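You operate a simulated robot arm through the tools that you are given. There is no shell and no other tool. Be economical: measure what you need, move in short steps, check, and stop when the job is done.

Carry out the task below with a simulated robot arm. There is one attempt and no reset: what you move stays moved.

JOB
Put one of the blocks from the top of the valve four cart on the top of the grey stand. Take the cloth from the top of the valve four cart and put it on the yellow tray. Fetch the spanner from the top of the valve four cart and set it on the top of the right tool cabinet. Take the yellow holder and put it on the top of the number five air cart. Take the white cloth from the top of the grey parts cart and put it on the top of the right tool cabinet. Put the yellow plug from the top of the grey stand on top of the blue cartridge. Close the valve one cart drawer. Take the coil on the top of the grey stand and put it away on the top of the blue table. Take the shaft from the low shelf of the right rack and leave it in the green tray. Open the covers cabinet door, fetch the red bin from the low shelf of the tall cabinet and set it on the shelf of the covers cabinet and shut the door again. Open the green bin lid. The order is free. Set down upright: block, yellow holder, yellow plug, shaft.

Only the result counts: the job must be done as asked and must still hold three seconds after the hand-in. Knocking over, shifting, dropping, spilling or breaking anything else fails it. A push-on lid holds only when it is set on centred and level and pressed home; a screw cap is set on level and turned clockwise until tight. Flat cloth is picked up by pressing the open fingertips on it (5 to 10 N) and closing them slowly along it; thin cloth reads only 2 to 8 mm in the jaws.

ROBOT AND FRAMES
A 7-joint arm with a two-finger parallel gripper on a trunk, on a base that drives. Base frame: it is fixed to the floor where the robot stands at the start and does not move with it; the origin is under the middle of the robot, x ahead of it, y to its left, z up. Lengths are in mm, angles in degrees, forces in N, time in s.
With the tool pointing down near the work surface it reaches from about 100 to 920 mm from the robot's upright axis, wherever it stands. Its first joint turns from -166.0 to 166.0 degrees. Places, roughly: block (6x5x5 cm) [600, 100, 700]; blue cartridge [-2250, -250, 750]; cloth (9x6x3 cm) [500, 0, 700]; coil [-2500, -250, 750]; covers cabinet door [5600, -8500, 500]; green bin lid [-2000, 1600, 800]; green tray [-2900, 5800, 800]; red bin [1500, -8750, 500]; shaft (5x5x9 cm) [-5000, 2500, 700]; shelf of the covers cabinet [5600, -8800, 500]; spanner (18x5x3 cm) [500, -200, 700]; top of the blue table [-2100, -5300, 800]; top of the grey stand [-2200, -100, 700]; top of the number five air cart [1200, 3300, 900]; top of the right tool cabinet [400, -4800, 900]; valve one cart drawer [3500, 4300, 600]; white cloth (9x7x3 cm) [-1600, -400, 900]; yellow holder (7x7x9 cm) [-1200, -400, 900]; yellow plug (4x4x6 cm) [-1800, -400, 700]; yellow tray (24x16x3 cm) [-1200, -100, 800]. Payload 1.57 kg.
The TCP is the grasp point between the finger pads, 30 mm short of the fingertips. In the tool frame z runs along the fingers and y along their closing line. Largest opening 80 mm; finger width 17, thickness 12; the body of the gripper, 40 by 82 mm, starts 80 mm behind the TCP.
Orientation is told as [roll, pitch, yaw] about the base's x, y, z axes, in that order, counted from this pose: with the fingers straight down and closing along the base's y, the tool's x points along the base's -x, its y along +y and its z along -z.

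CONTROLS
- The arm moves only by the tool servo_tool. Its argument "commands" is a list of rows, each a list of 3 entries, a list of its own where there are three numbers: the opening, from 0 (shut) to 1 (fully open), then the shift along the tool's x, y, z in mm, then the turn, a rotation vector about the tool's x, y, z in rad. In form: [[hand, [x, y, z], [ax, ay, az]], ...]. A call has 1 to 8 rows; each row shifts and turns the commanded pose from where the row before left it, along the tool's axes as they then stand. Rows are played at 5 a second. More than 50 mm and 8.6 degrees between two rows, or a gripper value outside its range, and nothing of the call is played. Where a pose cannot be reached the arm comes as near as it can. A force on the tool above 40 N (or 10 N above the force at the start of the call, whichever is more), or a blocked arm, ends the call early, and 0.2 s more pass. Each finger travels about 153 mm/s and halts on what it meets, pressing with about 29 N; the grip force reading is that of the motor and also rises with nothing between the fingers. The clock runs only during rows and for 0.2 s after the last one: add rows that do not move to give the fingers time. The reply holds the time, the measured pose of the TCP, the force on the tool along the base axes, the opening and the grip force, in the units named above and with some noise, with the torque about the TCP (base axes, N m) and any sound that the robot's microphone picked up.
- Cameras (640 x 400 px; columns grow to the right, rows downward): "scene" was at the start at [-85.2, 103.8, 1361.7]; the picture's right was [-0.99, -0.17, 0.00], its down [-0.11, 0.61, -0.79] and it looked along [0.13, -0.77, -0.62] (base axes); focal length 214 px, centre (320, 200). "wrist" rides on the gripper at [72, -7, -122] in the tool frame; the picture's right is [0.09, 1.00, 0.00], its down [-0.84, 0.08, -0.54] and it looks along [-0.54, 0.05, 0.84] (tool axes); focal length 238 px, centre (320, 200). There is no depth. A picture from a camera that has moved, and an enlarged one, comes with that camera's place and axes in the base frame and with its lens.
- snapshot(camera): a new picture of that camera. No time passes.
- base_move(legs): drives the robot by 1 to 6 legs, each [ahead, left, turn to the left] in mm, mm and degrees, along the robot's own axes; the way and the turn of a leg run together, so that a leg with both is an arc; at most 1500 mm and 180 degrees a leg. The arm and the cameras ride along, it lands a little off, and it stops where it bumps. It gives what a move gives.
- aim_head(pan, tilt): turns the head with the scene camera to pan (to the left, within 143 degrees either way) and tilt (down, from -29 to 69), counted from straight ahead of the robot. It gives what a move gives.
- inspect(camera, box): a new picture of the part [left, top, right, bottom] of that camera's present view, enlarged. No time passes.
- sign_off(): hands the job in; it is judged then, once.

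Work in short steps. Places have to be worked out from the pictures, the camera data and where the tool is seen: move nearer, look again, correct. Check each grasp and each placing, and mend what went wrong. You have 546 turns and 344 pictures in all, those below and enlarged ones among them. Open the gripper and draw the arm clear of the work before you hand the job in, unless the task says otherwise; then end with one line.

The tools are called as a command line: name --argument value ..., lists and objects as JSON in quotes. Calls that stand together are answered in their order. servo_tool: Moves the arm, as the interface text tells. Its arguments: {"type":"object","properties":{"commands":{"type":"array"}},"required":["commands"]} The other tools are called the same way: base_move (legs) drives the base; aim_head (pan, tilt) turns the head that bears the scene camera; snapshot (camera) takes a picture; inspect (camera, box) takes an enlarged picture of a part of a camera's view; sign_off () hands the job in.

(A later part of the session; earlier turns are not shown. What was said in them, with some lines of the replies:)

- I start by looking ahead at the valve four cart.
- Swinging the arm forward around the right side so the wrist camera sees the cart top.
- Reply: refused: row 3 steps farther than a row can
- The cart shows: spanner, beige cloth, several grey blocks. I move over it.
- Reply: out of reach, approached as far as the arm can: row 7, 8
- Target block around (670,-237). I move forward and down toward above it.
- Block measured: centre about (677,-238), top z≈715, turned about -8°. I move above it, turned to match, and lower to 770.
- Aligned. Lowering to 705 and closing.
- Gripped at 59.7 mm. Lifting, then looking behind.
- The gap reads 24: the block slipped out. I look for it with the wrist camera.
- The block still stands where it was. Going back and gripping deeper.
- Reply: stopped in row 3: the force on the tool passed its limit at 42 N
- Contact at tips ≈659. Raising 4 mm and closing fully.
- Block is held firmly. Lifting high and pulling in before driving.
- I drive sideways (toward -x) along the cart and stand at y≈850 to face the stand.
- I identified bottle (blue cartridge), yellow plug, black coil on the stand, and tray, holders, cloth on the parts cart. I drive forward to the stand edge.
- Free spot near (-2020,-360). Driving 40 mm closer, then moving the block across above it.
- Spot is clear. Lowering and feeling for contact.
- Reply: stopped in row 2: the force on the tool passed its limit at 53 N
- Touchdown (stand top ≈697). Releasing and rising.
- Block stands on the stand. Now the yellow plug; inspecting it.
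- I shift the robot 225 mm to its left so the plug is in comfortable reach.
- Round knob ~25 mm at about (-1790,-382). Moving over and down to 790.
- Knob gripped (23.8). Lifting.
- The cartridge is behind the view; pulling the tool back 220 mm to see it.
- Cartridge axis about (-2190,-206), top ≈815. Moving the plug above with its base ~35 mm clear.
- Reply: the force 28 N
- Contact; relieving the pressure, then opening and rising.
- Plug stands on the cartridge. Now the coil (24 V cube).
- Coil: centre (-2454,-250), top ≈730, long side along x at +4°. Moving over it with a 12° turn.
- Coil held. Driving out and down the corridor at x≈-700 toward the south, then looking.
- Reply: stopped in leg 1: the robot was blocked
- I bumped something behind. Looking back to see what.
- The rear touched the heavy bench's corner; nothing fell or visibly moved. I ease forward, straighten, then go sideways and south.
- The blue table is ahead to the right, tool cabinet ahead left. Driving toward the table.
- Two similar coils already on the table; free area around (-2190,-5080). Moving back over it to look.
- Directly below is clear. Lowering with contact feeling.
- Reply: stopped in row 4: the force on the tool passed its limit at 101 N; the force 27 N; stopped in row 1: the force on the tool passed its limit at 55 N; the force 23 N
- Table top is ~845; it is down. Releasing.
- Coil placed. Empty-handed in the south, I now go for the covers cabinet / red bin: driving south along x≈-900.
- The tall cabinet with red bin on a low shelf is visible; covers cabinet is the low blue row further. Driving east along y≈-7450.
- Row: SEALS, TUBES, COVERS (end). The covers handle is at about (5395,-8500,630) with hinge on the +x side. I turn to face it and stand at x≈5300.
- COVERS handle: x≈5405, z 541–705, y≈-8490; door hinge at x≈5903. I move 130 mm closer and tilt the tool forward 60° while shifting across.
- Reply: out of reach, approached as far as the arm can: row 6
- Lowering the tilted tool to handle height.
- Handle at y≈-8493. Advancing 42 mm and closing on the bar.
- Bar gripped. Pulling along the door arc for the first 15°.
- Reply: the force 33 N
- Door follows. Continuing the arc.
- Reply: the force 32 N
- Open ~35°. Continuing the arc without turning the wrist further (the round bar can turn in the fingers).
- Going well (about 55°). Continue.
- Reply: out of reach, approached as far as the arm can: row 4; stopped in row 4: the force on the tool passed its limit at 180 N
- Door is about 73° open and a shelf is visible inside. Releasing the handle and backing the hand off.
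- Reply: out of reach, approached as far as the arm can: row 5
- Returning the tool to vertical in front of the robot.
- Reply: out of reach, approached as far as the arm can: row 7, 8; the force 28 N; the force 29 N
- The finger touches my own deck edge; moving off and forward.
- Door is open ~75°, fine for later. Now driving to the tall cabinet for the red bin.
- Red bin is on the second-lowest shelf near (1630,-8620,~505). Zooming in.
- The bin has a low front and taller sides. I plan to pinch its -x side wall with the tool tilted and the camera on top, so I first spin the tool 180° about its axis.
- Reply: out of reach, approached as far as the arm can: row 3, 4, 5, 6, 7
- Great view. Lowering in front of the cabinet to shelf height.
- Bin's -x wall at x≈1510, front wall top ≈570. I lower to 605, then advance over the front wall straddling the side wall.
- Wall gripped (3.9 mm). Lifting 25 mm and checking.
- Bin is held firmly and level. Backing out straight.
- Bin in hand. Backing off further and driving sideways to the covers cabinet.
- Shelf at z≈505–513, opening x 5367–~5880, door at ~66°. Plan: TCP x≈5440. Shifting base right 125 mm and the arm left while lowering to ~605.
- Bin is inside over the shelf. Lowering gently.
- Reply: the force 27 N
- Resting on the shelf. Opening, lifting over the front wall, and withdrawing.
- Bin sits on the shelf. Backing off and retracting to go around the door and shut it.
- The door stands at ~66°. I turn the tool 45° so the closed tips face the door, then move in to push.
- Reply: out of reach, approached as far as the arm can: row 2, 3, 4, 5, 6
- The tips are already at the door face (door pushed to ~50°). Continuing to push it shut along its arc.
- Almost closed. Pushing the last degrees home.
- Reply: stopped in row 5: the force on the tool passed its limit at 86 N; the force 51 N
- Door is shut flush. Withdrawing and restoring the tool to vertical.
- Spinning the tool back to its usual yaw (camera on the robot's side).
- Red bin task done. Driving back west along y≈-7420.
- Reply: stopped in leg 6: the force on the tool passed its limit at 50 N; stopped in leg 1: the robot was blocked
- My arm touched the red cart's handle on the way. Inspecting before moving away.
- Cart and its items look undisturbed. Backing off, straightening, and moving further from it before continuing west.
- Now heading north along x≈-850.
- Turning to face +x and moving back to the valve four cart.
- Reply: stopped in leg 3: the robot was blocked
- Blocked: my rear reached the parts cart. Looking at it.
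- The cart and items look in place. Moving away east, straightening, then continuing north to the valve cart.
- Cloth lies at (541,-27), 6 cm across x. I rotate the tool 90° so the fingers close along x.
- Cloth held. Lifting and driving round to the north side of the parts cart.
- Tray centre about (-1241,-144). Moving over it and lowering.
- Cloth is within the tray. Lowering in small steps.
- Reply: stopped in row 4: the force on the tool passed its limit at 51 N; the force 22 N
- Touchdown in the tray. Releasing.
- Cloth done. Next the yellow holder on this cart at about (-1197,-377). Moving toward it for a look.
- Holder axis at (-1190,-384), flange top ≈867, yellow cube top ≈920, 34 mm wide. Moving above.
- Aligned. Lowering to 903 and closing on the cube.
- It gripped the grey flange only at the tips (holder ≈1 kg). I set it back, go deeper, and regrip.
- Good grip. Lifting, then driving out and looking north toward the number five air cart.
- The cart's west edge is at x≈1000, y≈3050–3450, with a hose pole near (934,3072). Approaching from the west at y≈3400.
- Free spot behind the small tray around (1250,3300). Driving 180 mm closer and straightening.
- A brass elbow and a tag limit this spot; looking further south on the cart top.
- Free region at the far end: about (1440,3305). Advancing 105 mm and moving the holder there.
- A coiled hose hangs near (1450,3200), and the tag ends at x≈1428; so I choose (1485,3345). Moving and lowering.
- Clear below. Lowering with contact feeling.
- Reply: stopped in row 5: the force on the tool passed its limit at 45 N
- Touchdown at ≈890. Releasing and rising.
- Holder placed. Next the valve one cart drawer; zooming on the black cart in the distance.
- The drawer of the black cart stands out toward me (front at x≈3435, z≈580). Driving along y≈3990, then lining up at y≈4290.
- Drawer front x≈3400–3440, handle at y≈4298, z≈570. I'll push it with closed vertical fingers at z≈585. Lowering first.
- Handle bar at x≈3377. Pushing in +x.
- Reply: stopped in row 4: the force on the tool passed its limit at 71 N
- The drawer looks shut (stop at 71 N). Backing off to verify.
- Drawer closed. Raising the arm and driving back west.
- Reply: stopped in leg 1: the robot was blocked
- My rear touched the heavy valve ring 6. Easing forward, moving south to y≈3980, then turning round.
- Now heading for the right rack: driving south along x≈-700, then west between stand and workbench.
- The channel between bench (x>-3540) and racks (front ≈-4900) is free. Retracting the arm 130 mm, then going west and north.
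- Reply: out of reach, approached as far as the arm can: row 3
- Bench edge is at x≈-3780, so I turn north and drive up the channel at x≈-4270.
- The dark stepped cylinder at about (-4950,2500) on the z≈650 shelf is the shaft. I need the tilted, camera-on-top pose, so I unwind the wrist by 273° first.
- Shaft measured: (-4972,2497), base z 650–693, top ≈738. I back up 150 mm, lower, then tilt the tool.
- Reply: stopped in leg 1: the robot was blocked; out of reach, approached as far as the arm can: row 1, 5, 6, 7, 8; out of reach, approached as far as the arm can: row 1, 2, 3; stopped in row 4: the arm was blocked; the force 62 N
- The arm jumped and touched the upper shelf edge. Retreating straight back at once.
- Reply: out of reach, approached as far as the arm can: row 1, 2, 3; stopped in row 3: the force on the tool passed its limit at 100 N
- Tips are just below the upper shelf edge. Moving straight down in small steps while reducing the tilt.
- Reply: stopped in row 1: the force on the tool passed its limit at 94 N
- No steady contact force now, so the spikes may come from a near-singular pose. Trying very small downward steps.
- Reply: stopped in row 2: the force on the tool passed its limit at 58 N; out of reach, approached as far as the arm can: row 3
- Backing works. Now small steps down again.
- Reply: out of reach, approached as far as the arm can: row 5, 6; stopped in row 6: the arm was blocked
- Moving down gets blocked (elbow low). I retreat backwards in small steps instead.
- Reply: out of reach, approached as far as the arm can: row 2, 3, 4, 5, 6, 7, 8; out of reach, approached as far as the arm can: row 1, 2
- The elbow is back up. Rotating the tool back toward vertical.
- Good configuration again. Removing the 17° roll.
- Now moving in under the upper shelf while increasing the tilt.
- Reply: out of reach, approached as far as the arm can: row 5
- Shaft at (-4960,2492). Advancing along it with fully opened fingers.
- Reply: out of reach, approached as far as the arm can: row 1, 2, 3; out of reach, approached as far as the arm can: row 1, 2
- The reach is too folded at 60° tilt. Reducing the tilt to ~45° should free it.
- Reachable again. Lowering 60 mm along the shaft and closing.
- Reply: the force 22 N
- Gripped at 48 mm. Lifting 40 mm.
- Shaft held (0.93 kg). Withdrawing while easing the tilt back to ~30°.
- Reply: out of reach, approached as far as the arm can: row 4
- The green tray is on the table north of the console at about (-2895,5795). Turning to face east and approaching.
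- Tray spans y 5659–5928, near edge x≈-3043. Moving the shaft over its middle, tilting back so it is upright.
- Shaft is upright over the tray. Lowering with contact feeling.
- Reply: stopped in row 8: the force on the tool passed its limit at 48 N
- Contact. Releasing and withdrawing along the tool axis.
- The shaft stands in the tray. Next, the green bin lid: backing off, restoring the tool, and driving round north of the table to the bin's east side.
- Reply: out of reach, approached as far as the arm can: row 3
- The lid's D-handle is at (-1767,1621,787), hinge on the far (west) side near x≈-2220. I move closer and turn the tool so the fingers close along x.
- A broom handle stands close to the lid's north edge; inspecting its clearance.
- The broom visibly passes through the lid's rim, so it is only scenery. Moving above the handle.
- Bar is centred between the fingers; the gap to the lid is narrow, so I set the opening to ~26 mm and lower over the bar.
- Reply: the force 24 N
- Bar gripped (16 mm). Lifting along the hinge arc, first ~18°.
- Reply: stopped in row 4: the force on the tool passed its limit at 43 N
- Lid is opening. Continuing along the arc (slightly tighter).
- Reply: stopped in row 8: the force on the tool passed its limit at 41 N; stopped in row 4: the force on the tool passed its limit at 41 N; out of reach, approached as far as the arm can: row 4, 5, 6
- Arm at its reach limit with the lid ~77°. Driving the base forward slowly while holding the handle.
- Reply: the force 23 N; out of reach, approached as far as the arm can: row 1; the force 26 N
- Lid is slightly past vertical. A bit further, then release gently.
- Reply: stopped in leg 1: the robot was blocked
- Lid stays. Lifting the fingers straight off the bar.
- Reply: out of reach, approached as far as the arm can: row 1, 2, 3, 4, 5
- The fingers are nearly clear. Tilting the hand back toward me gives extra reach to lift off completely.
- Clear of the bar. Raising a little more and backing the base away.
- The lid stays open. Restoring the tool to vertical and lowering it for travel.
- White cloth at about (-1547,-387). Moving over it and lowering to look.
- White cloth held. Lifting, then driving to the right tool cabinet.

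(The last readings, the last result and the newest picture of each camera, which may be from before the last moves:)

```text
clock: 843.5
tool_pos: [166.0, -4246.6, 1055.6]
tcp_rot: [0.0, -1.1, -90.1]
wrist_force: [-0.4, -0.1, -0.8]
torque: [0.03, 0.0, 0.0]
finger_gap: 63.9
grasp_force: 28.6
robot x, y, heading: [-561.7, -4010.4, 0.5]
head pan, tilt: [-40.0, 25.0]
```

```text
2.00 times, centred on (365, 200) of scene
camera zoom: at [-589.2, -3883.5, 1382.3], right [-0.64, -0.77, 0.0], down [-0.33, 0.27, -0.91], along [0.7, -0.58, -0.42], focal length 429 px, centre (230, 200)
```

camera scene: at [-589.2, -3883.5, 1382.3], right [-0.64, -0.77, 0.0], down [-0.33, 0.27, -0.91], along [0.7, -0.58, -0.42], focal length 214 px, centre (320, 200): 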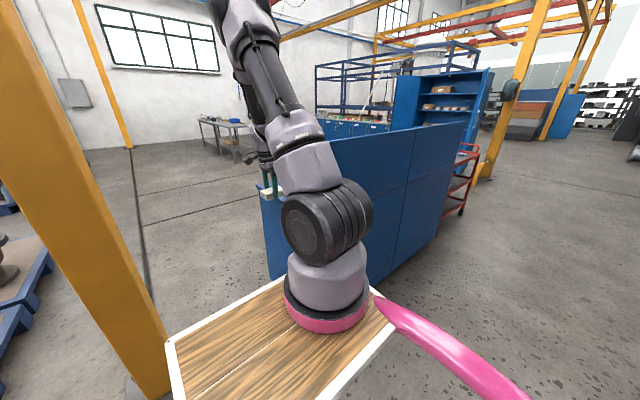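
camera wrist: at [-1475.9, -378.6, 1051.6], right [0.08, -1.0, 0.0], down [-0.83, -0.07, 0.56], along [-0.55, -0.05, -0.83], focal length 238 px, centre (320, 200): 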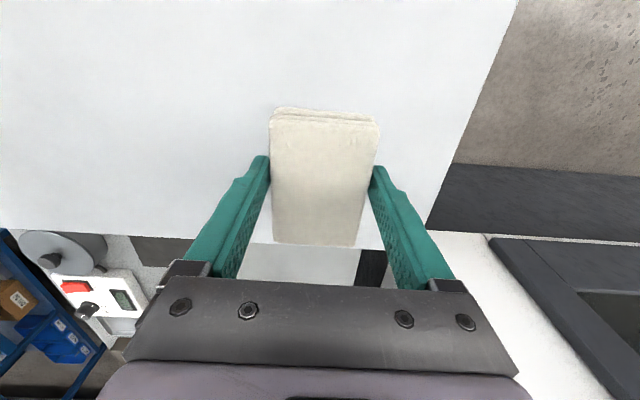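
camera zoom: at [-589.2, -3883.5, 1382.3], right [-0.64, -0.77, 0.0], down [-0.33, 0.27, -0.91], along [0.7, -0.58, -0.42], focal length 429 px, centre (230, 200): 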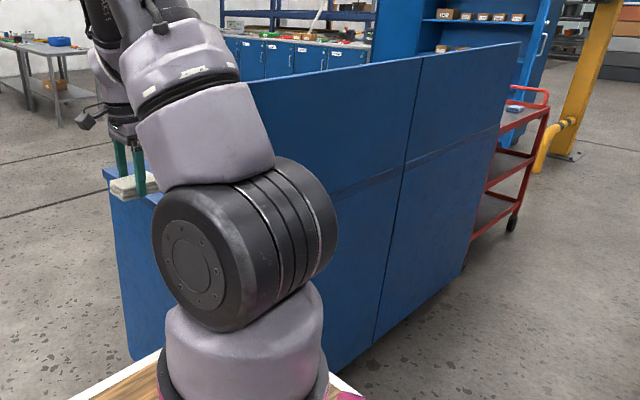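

The north cabinet spans x≈120–744, y≈-4430 to -5300 with a tall west panel (x≈120), top ≈878. I drive into the gap north of it.

base_move --legs '[[750, -20, 0]]'

aim_head --pan -75 --tilt 35

snapshot --camera "scene"

```text
clock: 846.5
tool_pos: [653.4, -4193.8, 1058.1]
tcp_rot: [0.3, -1.2, -84.6]
wrist_force: [0.3, 0.0, -0.4]
torque: [0.02, -0.02, 0.01]
finger_gap: 63.9
grasp_force: 29.3
robot x, y, heading: [-91.4, -4034.7, 5.7]
head pan, tilt: [-40.0, 25.0]
stopped in leg 1: the robot was blocked; the commanded pose is now the measured one
```

```text
clock: 847.6
tool_pos: [653.6, -4194.9, 1058.5]
tcp_rot: [0.3, -1.4, -84.6]
wrist_force: [-0.1, -0.2, -0.9]
torque: [0.02, -0.01, 0.02]
finger_gap: 63.8
grasp_force: 29.3
robot x, y, heading: [-90.6, -4034.9, 6.0]
head pan, tilt: [-75.0, 35.0]
```

```text
128 pictures are left
camera scene: at [-177.5, -3940.5, 1366.6], right [-0.93, -0.36, 0.0], down [-0.2, 0.54, -0.82], along [0.29, -0.77, -0.57], focal length 214 px, centre (320, 200)
```

scene: 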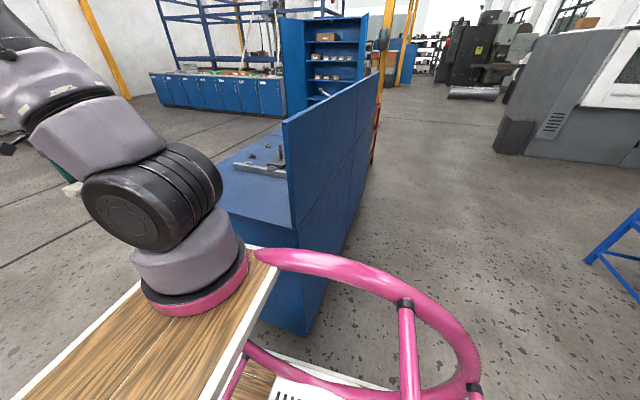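

My front-left touched the pillar base. Backing, straightening, shifting right (closer to the cabinet), then advancing.

base_move --legs '[[-150, 0, 0], [0, 0, -6], [0, -110, 0], [380, 0, 0]]'

aim_head --pan -75 --tilt 45

snapshot --camera "scene"

```text
clock: 850.3
tool_pos: [480.5, -4375.9, 1056.8]
tcp_rot: [0.3, -1.2, -90.2]
wrist_force: [0.1, -0.3, 0.7]
torque: [0.02, 0.01, -0.01]
finger_gap: 63.9
grasp_force: 29.5
robot x, y, heading: [-243.3, -4143.4, 0.3]
head pan, tilt: [-75.0, 35.0]
stopped in leg 3: the robot was blocked; the commanded pose is now the measured one
```

```text
clock: 851.0
tool_pos: [480.7, -4376.3, 1058.4]
tcp_rot: [0.3, -1.3, -90.3]
wrist_force: [-0.3, 0.7, -0.1]
torque: [0.02, -0.01, -0.02]
finger_gap: 63.9
grasp_force: 28.7
robot x, y, heading: [-242.5, -4144.0, 0.4]
head pan, tilt: [-75.0, 45.0]
```

```text
127 pictures are left
camera scene: at [-323.2, -4035.4, 1351.8], right [-0.96, -0.26, 0.0], down [-0.19, 0.68, -0.71], along [0.19, -0.68, -0.71], focal length 214 px, centre (320, 200)
```

scene: 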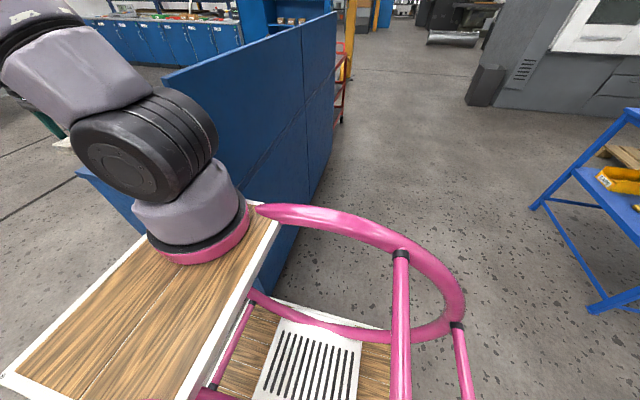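

The gap is narrow (≈630 mm); centring at y≈-4075 and advancing.

base_move --legs '[[0, 72, -0.4], [330, 0, 0]]'

snapshot --camera "scene"

```text
clock: 853.8
tool_pos: [807.8, -4317.2, 1057.5]
tcp_rot: [0.2, -1.2, -91.1]
wrist_force: [0.3, -0.6, 0.4]
torque: [0.02, -0.02, 0.01]
finger_gap: 63.9
grasp_force: 29.4
robot x, y, heading: [85.4, -4075.3, -0.7]
head pan, tilt: [-75.0, 45.0]
```

```text
126 pictures are left
camera scene: at [7.3, -3965.7, 1351.8], right [-0.97, -0.25, 0.0], down [-0.18, 0.68, -0.71], along [0.18, -0.68, -0.71], focal length 214 px, centre (320, 200)
```

scene: 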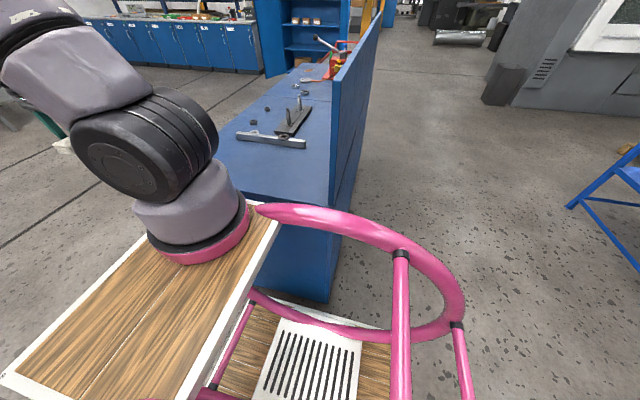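

The north part of the cabinet top is free around (420,-4560). Swinging the cloth over it.

servo_tool --commands '[[0, [-25, -39, 0], [0, 0, 0]], [0, [-25, -39, 0], [0, 0, 0]], [0, [-25, -39, 0], [0, 0, 0]], [0, [-25, -39, 0], [0, 0, 0]], [0, [-25, -39, 0], [0, 0, 0]], [0, [-25, -39, 0], [0, 0, 0]], [0, [-25, -39, 0], [0, 0, 0]], [0, [-25, -39, 0], [0, 0, 0]]]'

servo_tool --commands '[[0, [-25, -39, 0], [0, 0, 0]], [0, [-28, -37, 0], [0, 0, 0]], [0, [0, 0, 0], [0, 0, 0]]]'

snapshot --camera "wrist"

```text
clock: 855.6
tool_pos: [489.8, -4512.3, 1060.8]
tcp_rot: [0.2, -1.3, -91.1]
wrist_force: [-0.3, -0.2, -0.8]
torque: [-0.03, 0.01, 0.04]
finger_gap: 63.7
grasp_force: 29.1
robot x, y, heading: [83.6, -4075.6, -0.6]
head pan, tilt: [-75.0, 45.0]
```

```text
clock: 856.4
tool_pos: [411.8, -4564.4, 1064.1]
tcp_rot: [0.4, -1.2, -91.0]
wrist_force: [0.5, 0.2, 0.7]
torque: [-0.02, 0.04, -0.02]
finger_gap: 63.7
grasp_force: 28.9
robot x, y, heading: [84.8, -4073.3, -0.7]
head pan, tilt: [-75.0, 45.0]
```

```text
125 pictures are left
camera wrist: at [407.1, -4489.7, 1183.6], right [1.0, 0.07, 0.0], down [0.06, -0.83, 0.56], along [0.04, -0.56, -0.83], focal length 238 px, centre (320, 200)
```

wrist: 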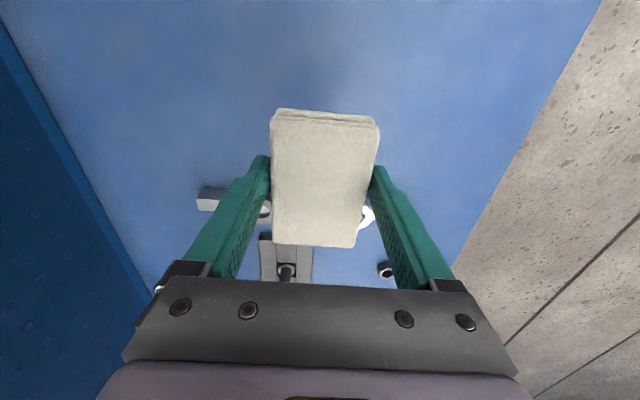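

Clear below. Lowering.

servo_tool --commands '[[0, [0, 0, 40], [0, 0, 0]], [0, [0, 0, 40], [0, 0, 0]], [0, [0, 0, 25], [0, 0, 0]], [0, [0, 0, 8], [0, 0, 0]], [0, [0, 0, 6], [0, 0, 0]], [0, [0, 0, 5], [0, 0, 0]], [0, [0, 0, 5], [0, 0, 0]], [0, [0, 0, 5], [0, 0, 0]]]'

servo_tool --commands '[[0, [0, 0, 5], [0, 0, 0]], [0, [0, 0, 5], [0, 0, 0]], [0, [0, 0, 5], [0, 0, 0]], [0, [0, 0, 5], [0, 0, 0]], [0, [0, 0, 5], [0, 0, 0]], [0, [0, 0, 5], [0, 0, 0]], [0, [0, 0, 5], [0, 0, 0]], [0, [0, 0, 5], [0, 0, 0]]]'

```text
clock: 858.2
tool_pos: [415.3, -4566.3, 927.7]
tcp_rot: [0.2, -1.3, -91.1]
wrist_force: [-1.4, -0.3, -0.1]
torque: [-0.04, 0.02, 0.01]
finger_gap: 63.8
grasp_force: 28.7
robot x, y, heading: [85.3, -4081.4, -0.2]
head pan, tilt: [-75.0, 45.0]
```

```text
clock: 858.8
tool_pos: [414.4, -4566.4, 923.4]
tcp_rot: [0.5, -1.4, -91.2]
wrist_force: [-2.1, 5.3, 20.1]
torque: [0.11, 0.2, -0.04]
finger_gap: 64.0
grasp_force: 29.4
robot x, y, heading: [81.3, -4079.1, -0.5]
head pan, tilt: [-75.0, 45.0]
stopped in row 2: the force on the tool passed its limit at 45 N (the readings are from after the stop); the commanded pose is now the measured one
```

Touchdown (top ≈886). Releasing.

servo_tool --commands '[[0, [0, 0, -2], [0, 0, 0]], [0.9, [0, 0, 0], [0, 0, 0]], [1, [0, 0, 0], [0, 0, 0]], [1, [0, 0, 0], [0, 0, 0]], [1, [0, 0, -35], [0, 0, 0]], [1, [0, 0, -45], [0, 0, 0]], [1, [0, 0, -45], [0, 0, 0]], [1, [0, 0, 0], [0, 0, 0]]]'

snapshot --camera "wrist"

```text
clock: 860.6
tool_pos: [413.0, -4563.7, 1051.3]
tcp_rot: [0.4, -1.4, -91.1]
wrist_force: [0.1, 0.8, 0.1]
torque: [0.01, 0.01, 0.01]
finger_gap: 80.0
grasp_force: 0.1
robot x, y, heading: [84.8, -4077.0, -0.7]
head pan, tilt: [-75.0, 45.0]
```

```text
124 pictures are left
camera wrist: at [407.4, -4489.2, 1169.3], right [1.0, 0.07, 0.0], down [0.06, -0.82, 0.56], along [0.04, -0.56, -0.83], focal length 238 px, centre (320, 200)
```

wrist: 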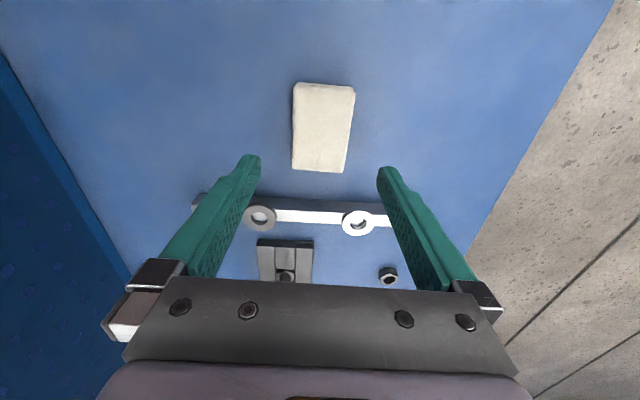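

White cloth done. Swinging the arm back to the front and returning to the valve four cart for the spanner.

servo_tool --commands '[[1, [25, 39, 0], [0, 0, 0]], [1, [25, 39, 0], [0, 0, 0]], [1, [25, 39, 0], [0, 0, 0]], [1, [25, 39, 0], [0, 0, 0]], [1, [25, 39, 0], [0, 0, 0]], [1, [25, 39, 0], [0, 0, 0]], [1, [25, 20, 0], [0, 0, 0]], [1, [30, 10, 0], [0, 0, 0]]]'

base_move --legs '[[-650, 0, 0.7], [0, 1500, 0], [0, 1500, 0], [0, 900, 0]]'

aim_head --pan 0 --tilt 35

snapshot --camera "scene"

```text
clock: 862.4
tool_pos: [683.1, -4364.0, 1047.4]
tcp_rot: [0.4, -1.4, -91.2]
wrist_force: [0.1, -0.4, 0.6]
torque: [0.02, -0.04, 0.02]
finger_gap: 80.2
grasp_force: 0.0
robot x, y, heading: [83.6, -4072.6, -0.8]
head pan, tilt: [-75.0, 45.0]
```

```text
clock: 884.7
tool_pos: [1.7, -374.7, 1047.0]
tcp_rot: [0.3, -1.4, -89.0]
wrist_force: [0.1, -0.6, 0.0]
torque: [0.03, -0.01, 0.01]
finger_gap: 79.9
grasp_force: 0.1
robot x, y, heading: [-602.8, -107.4, 1.2]
head pan, tilt: [-75.0, 45.0]
```

```text
clock: 886.2
tool_pos: [2.3, -374.0, 1047.1]
tcp_rot: [0.3, -1.4, -89.1]
wrist_force: [-0.3, 0.3, -0.8]
torque: [0.0, -0.01, -0.02]
finger_gap: 80.3
grasp_force: 0.0
robot x, y, heading: [-605.2, -106.9, 1.4]
head pan, tilt: [0.0, 35.0]
```

```text
123 pictures are left
camera scene: at [-622.4, 80.2, 1366.6], right [0.02, -1.0, 0.0], down [-0.57, -0.01, -0.82], along [0.82, 0.02, -0.57], focal length 214 px, centre (320, 200)
```

scene: 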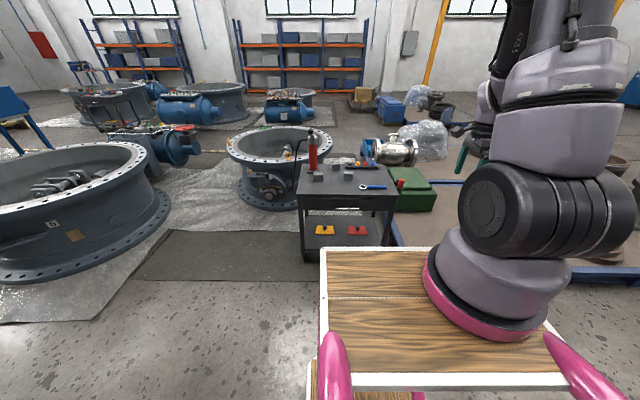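

base_move --legs '[[540, 70, -1.4]]'

snapshot --camera "wrist"

```text
clock: 889.3
tool_pos: [542.0, -312.8, 1048.3]
tcp_rot: [0.4, -1.4, -90.6]
wrist_force: [-0.8, -0.8, -0.3]
torque: [0.01, -0.01, -0.01]
finger_gap: 79.8
grasp_force: 0.0
robot x, y, heading: [-55.7, -32.0, -0.0]
head pan, tilt: [0.0, 35.0]
```

```text
122 pictures are left
camera wrist: at [535.4, -237.9, 1167.1], right [1.0, 0.08, 0.0], down [0.06, -0.82, 0.56], along [0.05, -0.56, -0.83], focal length 238 px, centre (320, 200)
```

wrist: 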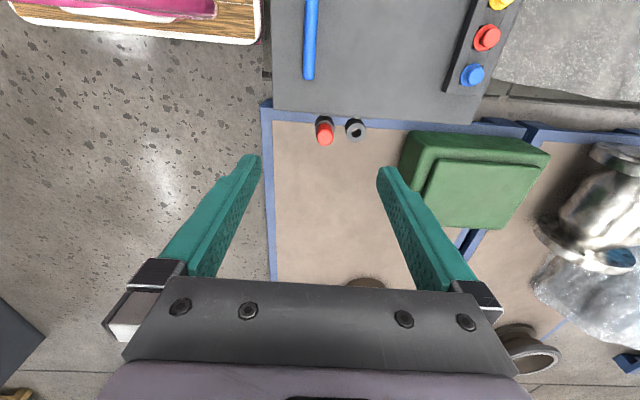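

Spanner handle lies along y at x≈521. Moving above it and lowering.

servo_tool --commands '[[0.8, [40, -10, 10], [0, 0, 0]], [0.8, [41, -11, 10], [0, 0, 0]], [0.8, [0, 0, 48], [0, 0, 0]], [0.8, [0, 0, 48], [0, 0, 0]], [0.8, [0, 0, 48], [0, 0, 0]], [0.8, [0, 0, 48], [0, 0, 0]], [0.8, [0, 0, 48], [0, 0, 0]], [0.8, [0, 0, 20], [0, 0, 0]]]'

snapshot --camera "wrist"

```text
clock: 891.1
tool_pos: [523.6, -239.6, 765.3]
tcp_rot: [0.3, -1.4, -90.6]
wrist_force: [-0.3, -1.4, 0.2]
torque: [0.01, 0.0, 0.01]
finger_gap: 63.9
grasp_force: 0.1
robot x, y, heading: [-54.1, -34.8, 0.2]
head pan, tilt: [0.0, 35.0]
```

```text
121 pictures are left
camera wrist: at [517.4, -163.7, 884.1], right [1.0, 0.08, 0.0], down [0.06, -0.82, 0.56], along [0.05, -0.56, -0.83], focal length 238 px, centre (320, 200)
```

wrist: 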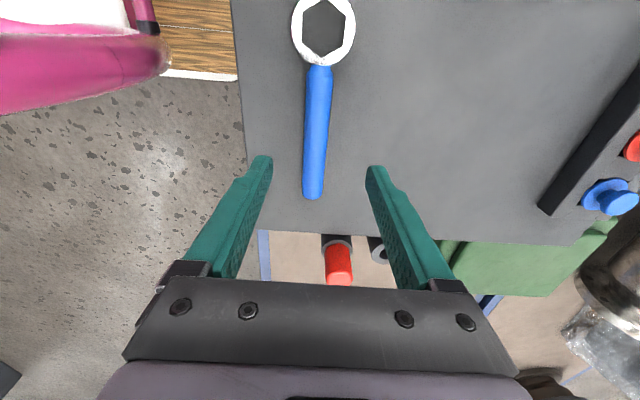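

servo_tool --commands '[[0.8, [5, -3.5, 30], [0, 0, 0]], [0.8, [0, 0, 30], [0, 0, 0]], [0.8, [0, 0, 12], [0, 0, 0]], [0.8, [0, 0, 0], [0, 0, 0]], [0, [0, 0, 0], [0, 0, 0]], [0, [0, 0, 0], [0, 0, 0]], [0, [0, 0, 0], [0, 0, 0]], [0, [0, 0, 0], [0, 0, 0]]]'

servo_tool --commands '[[0, [0, 0, -8], [0, 0, 0]], [0, [0, 0, -15], [0, 0, 0]], [0, [0, 0, -30], [0, 0, 0]], [0, [0, 0, 0], [0, 0, 0]]]'

snapshot --camera "wrist"

```text
clock: 892.9
tool_pos: [520.4, -235.8, 693.9]
tcp_rot: [0.4, -1.3, -90.7]
wrist_force: [-0.3, 0.3, 0.0]
torque: [0.03, 0.02, -0.03]
finger_gap: 19.9
grasp_force: 29.5
robot x, y, heading: [-55.2, -29.7, -0.1]
head pan, tilt: [0.0, 35.0]
```

```text
clock: 893.9
tool_pos: [519.1, -235.7, 745.9]
tcp_rot: [0.4, -1.4, -90.7]
wrist_force: [-0.6, -0.8, -1.2]
torque: [0.0, 0.0, -0.02]
finger_gap: 19.7
grasp_force: 29.4
robot x, y, heading: [-56.8, -30.6, -0.2]
head pan, tilt: [0.0, 35.0]
```

```text
120 pictures are left
camera wrist: at [512.5, -160.2, 864.9], right [1.0, 0.08, 0.0], down [0.06, -0.82, 0.56], along [0.05, -0.56, -0.83], focal length 238 px, centre (320, 200)
```

wrist: 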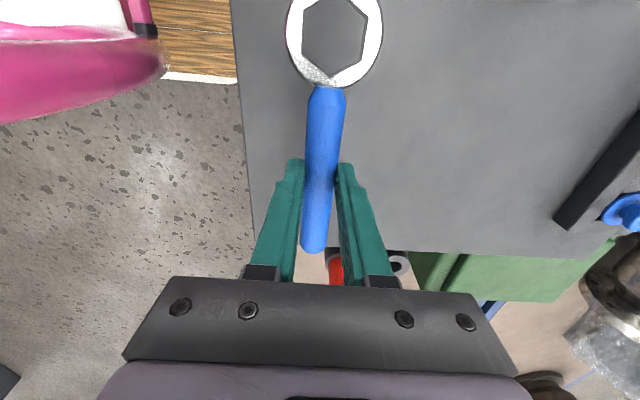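

Spanner held. Lifting and driving back to the tool cabinet.

servo_tool --commands '[[0, [0, 0, -45], [0, 0, 0]], [0, [0, 0, -48], [0, 0, 0]], [0, [0, 0, -48], [0, 0, 0]], [0, [0, 0, -48], [0, 0, 0]], [0, [0, 0, -48], [0, 0, 0]], [0, [0, 0, -48], [0, 0, 0]], [0, [0, 0, -25], [0, 0, 0]]]'

base_move --legs '[[-540, 0, 0], [0, -1500, 0], [0, -1500, 0], [0, -600, 0]]'

```text
clock: 895.5
tool_pos: [519.3, -224.9, 1057.7]
tcp_rot: [0.3, -1.3, -90.7]
wrist_force: [0.3, 0.7, -2.7]
torque: [0.02, 0.02, -0.03]
finger_gap: 20.1
grasp_force: 28.9
robot x, y, heading: [-60.0, -29.2, 0.1]
head pan, tilt: [0.0, 35.0]
```

```text
clock: 915.7
tool_pos: [-95.3, -3833.6, 1056.4]
tcp_rot: [0.4, -1.3, -92.1]
wrist_force: [0.0, -0.3, -1.7]
torque: [0.03, 0.0, -0.04]
finger_gap: 19.8
grasp_force: 28.6
robot x, y, heading: [-667.5, -3625.2, -1.9]
head pan, tilt: [0.0, 35.0]
```

base_move --legs '[[0, 0, 1.9], [0, -450, 0]]'

```text
clock: 918.8
tool_pos: [-88.0, -4265.7, 1058.4]
tcp_rot: [0.5, -1.4, -90.7]
wrist_force: [0.6, 0.3, -3.5]
torque: [0.0, 0.0, -0.01]
finger_gap: 19.9
grasp_force: 28.7
robot x, y, heading: [-668.7, -4074.3, -0.0]
head pan, tilt: [0.0, 35.0]
```

base_move --legs '[[745, 0, 0]]'

snapshot --camera "wrist"

```text
clock: 922.8
tool_pos: [664.4, -4254.0, 1056.5]
tcp_rot: [0.4, -1.4, -89.9]
wrist_force: [0.0, -1.0, -1.9]
torque: [0.01, 0.02, 0.0]
finger_gap: 19.7
grasp_force: 28.9
robot x, y, heading: [82.6, -4071.7, 0.5]
head pan, tilt: [0.0, 35.0]
```

```text
119 pictures are left
camera wrist: at [657.6, -4179.0, 1176.7], right [1.0, 0.09, 0.0], down [0.08, -0.82, 0.56], along [0.06, -0.56, -0.83], focal length 238 px, centre (320, 200)
```

wrist: 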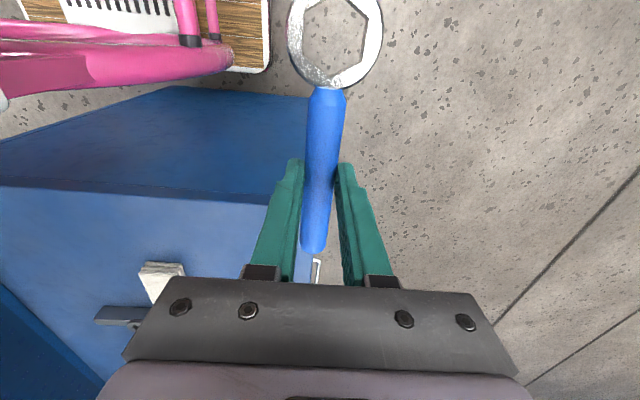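

Cabinet top spans x≈140–663; the cloth is at (412,-4565). Placing the spanner at about (565,-4590).

servo_tool --commands '[[0, [-42, -12.4, 0], [0, 0, 0]], [0, [-42, -12.4, 0], [0, 0, 0]], [0, [-42, -12.4, 0], [0, 0, 0]], [0, [-42, -12.4, 0], [0, 0, 0]], [0, [-42, -12.4, 0], [0, 0, 0]], [0, [-42, -12.4, 0], [0, 0, 0]], [0, [-42, -12.4, 0], [0, 0, 0]], [0, [-42, -12.4, 0], [0, 0, 0]]]'

servo_tool --commands '[[0, [0, 0, 35], [0, 0, 0]], [0, [0, 0, 25], [0, 0, 0]], [0, [0, 0, 0], [0, 0, 0]]]'

snapshot --camera "wrist"

```text
clock: 924.6
tool_pos: [565.0, -4588.0, 1064.1]
tcp_rot: [0.5, -1.4, -89.9]
wrist_force: [-0.2, 0.9, -2.7]
torque: [-0.06, 0.02, -0.04]
finger_gap: 20.0
grasp_force: 28.9
robot x, y, heading: [85.6, -4064.5, 0.5]
head pan, tilt: [0.0, 35.0]
```

```text
clock: 925.4
tool_pos: [563.9, -4591.1, 1005.7]
tcp_rot: [0.4, -1.4, -89.8]
wrist_force: [-0.4, 0.8, -1.9]
torque: [-0.03, 0.01, -0.01]
finger_gap: 19.5
grasp_force: 28.5
robot x, y, heading: [80.2, -4066.7, 0.6]
head pan, tilt: [0.0, 35.0]
```

```text
118 pictures are left
camera wrist: at [557.9, -4516.1, 1124.2], right [1.0, 0.09, 0.0], down [0.07, -0.82, 0.56], along [0.06, -0.56, -0.83], focal length 238 px, centre (320, 200)
```

wrist: 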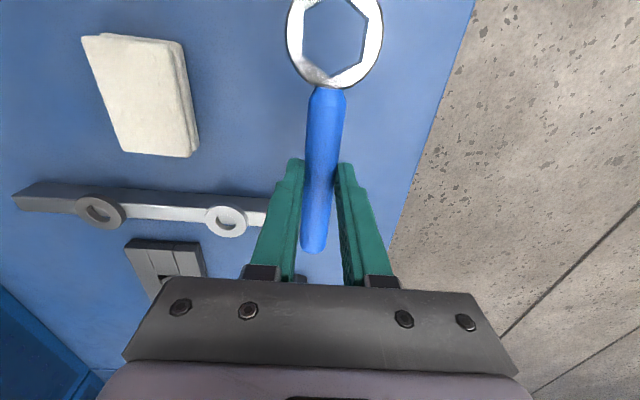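

Clear. Lowering the spanner.

servo_tool --commands '[[0, [0, 0, 30], [0, 0, 0]], [0, [0, 0, 25], [0, 0, 0]], [0, [0, 0, 10], [0, 0, 0]], [0, [0, 0, 5], [0, 0, 0]], [0, [0, 0, 4], [0, 0, 0]], [0, [0, 0, 4], [0, 0, 0]], [0, [0, 0, 4], [0, 0, 0]], [0, [0, 0, 4], [0, 0, 0]]]'

```text
clock: 927.2
tool_pos: [565.8, -4595.7, 920.2]
tcp_rot: [0.6, -1.6, -89.9]
wrist_force: [-3.8, 1.4, 31.7]
torque: [0.49, 0.36, 0.04]
finger_gap: 19.9
grasp_force: 29.4
robot x, y, heading: [84.1, -4069.5, 0.8]
head pan, tilt: [0.0, 35.0]
```

Touched down (31 N). Releasing and rising.

servo_tool --commands '[[0, [0, 0, -3], [0, 0, 0]], [0.4, [0, 0, 0], [0, 0, 0]], [0.6, [0, 0, 0], [0, 0, 0]], [0.6, [0, 0, -30], [0, 0, 0]], [0.6, [0, 0, -45], [0, 0, 0]], [0.6, [0, 0, -45], [0, 0, 0]], [0.6, [0, 0, 0], [0, 0, 0]]]'

snapshot --camera "wrist"

```text
clock: 928.8
tool_pos: [566.2, -4593.9, 1040.8]
tcp_rot: [0.4, -1.4, -89.9]
wrist_force: [-0.6, 0.2, -0.4]
torque: [0.03, 0.0, 0.01]
finger_gap: 48.2
grasp_force: 0.0
robot x, y, heading: [80.8, -4065.1, 0.6]
head pan, tilt: [0.0, 35.0]
```

```text
117 pictures are left
camera wrist: at [559.5, -4518.1, 1161.2], right [1.0, 0.09, 0.0], down [0.08, -0.82, 0.56], along [0.06, -0.56, -0.83], focal length 238 px, centre (320, 200)
```

wrist: 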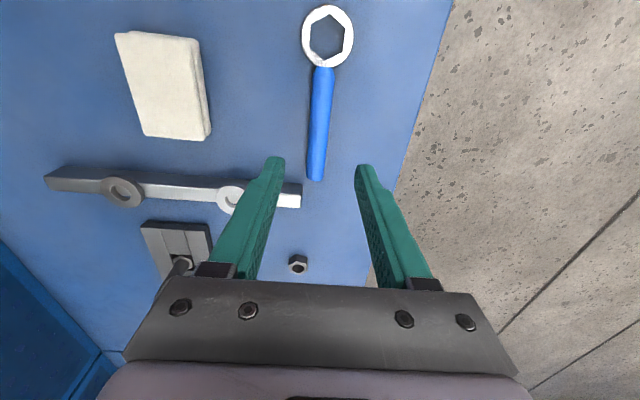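

The spanner lies on the cabinet beside the cloth. Drawing the arm clear.

servo_tool --commands '[[0.6, [42, 12, 0], [0, 0, 0]], [0.6, [42, 12, 0], [0, 0, 0]], [0.6, [42, 12, 0], [0, 0, 0]], [0.6, [42, 12, 0], [0, 0, 0]], [0.6, [42, 12, 0], [0, 0, 0]], [0.6, [42, 12, 0], [0, 0, 0]], [0.6, [42, 12, 0], [0, 0, 0]], [0.6, [42, 12, 0], [0, 0, 0]]]'

base_move --legs '[[-700, 0, 0], [0, 1500, 0], [0, 1500, 0], [0, 800, 0]]'

aim_head --pan 135 --tilt 18

snapshot --camera "scene"

```text
clock: 930.6
tool_pos: [660.6, -4255.3, 1036.3]
tcp_rot: [0.4, -1.4, -90.0]
wrist_force: [0.1, -0.7, 0.5]
torque: [0.03, 0.0, 0.0]
finger_gap: 48.3
grasp_force: 0.0
robot x, y, heading: [83.0, -4063.2, 0.7]
head pan, tilt: [0.0, 35.0]
```

```text
clock: 952.3
tool_pos: [-66.1, -496.8, 1035.8]
tcp_rot: [0.4, -1.4, -89.4]
wrist_force: [0.0, -0.1, -0.4]
torque: [0.01, -0.02, -0.01]
finger_gap: 47.7
grasp_force: 0.0
robot x, y, heading: [-643.7, -313.6, 0.9]
head pan, tilt: [0.0, 35.0]
```

```text
clock: 954.4
tool_pos: [-65.9, -495.4, 1036.2]
tcp_rot: [0.4, -1.4, -89.5]
wrist_force: [1.1, 1.2, -0.6]
torque: [0.06, -0.01, 0.02]
finger_gap: 47.9
grasp_force: 0.0
robot x, y, heading: [-644.9, -310.8, 1.1]
head pan, tilt: [135.0, 18.0]
```

```text
116 pictures are left
camera scene: at [-815.4, -60.0, 1393.7], right [0.69, 0.72, 0.0], down [0.22, -0.21, -0.95], along [-0.68, 0.66, -0.31], focal length 214 px, centre (320, 200)
```

scene: 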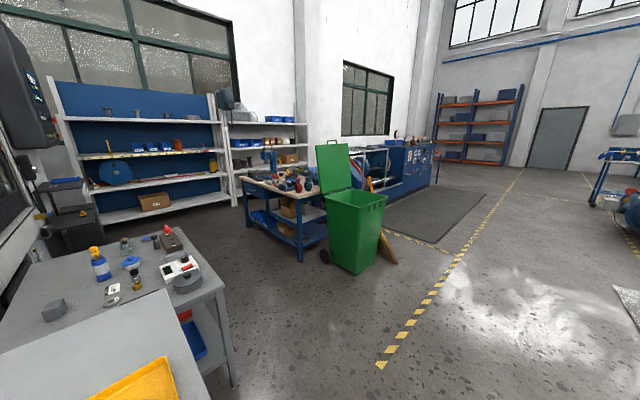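

The lid is still open, the plug stands on the cartridge and the block is on the stand. The gripper is open and the arm is clear, so I hand the job in.

sign_off

```text
The job is handed in.
```

I finished all eleven tasks and handed the job in. While driving I bumped the workbench, parts cart, valve ring, pillar base, tool cabinet and green bin. The arm also touched the red cart's handle and a rack shelf edge. I saw nothing fall or visibly move, but I didn't check the cart, pillar or bin for small shifts.
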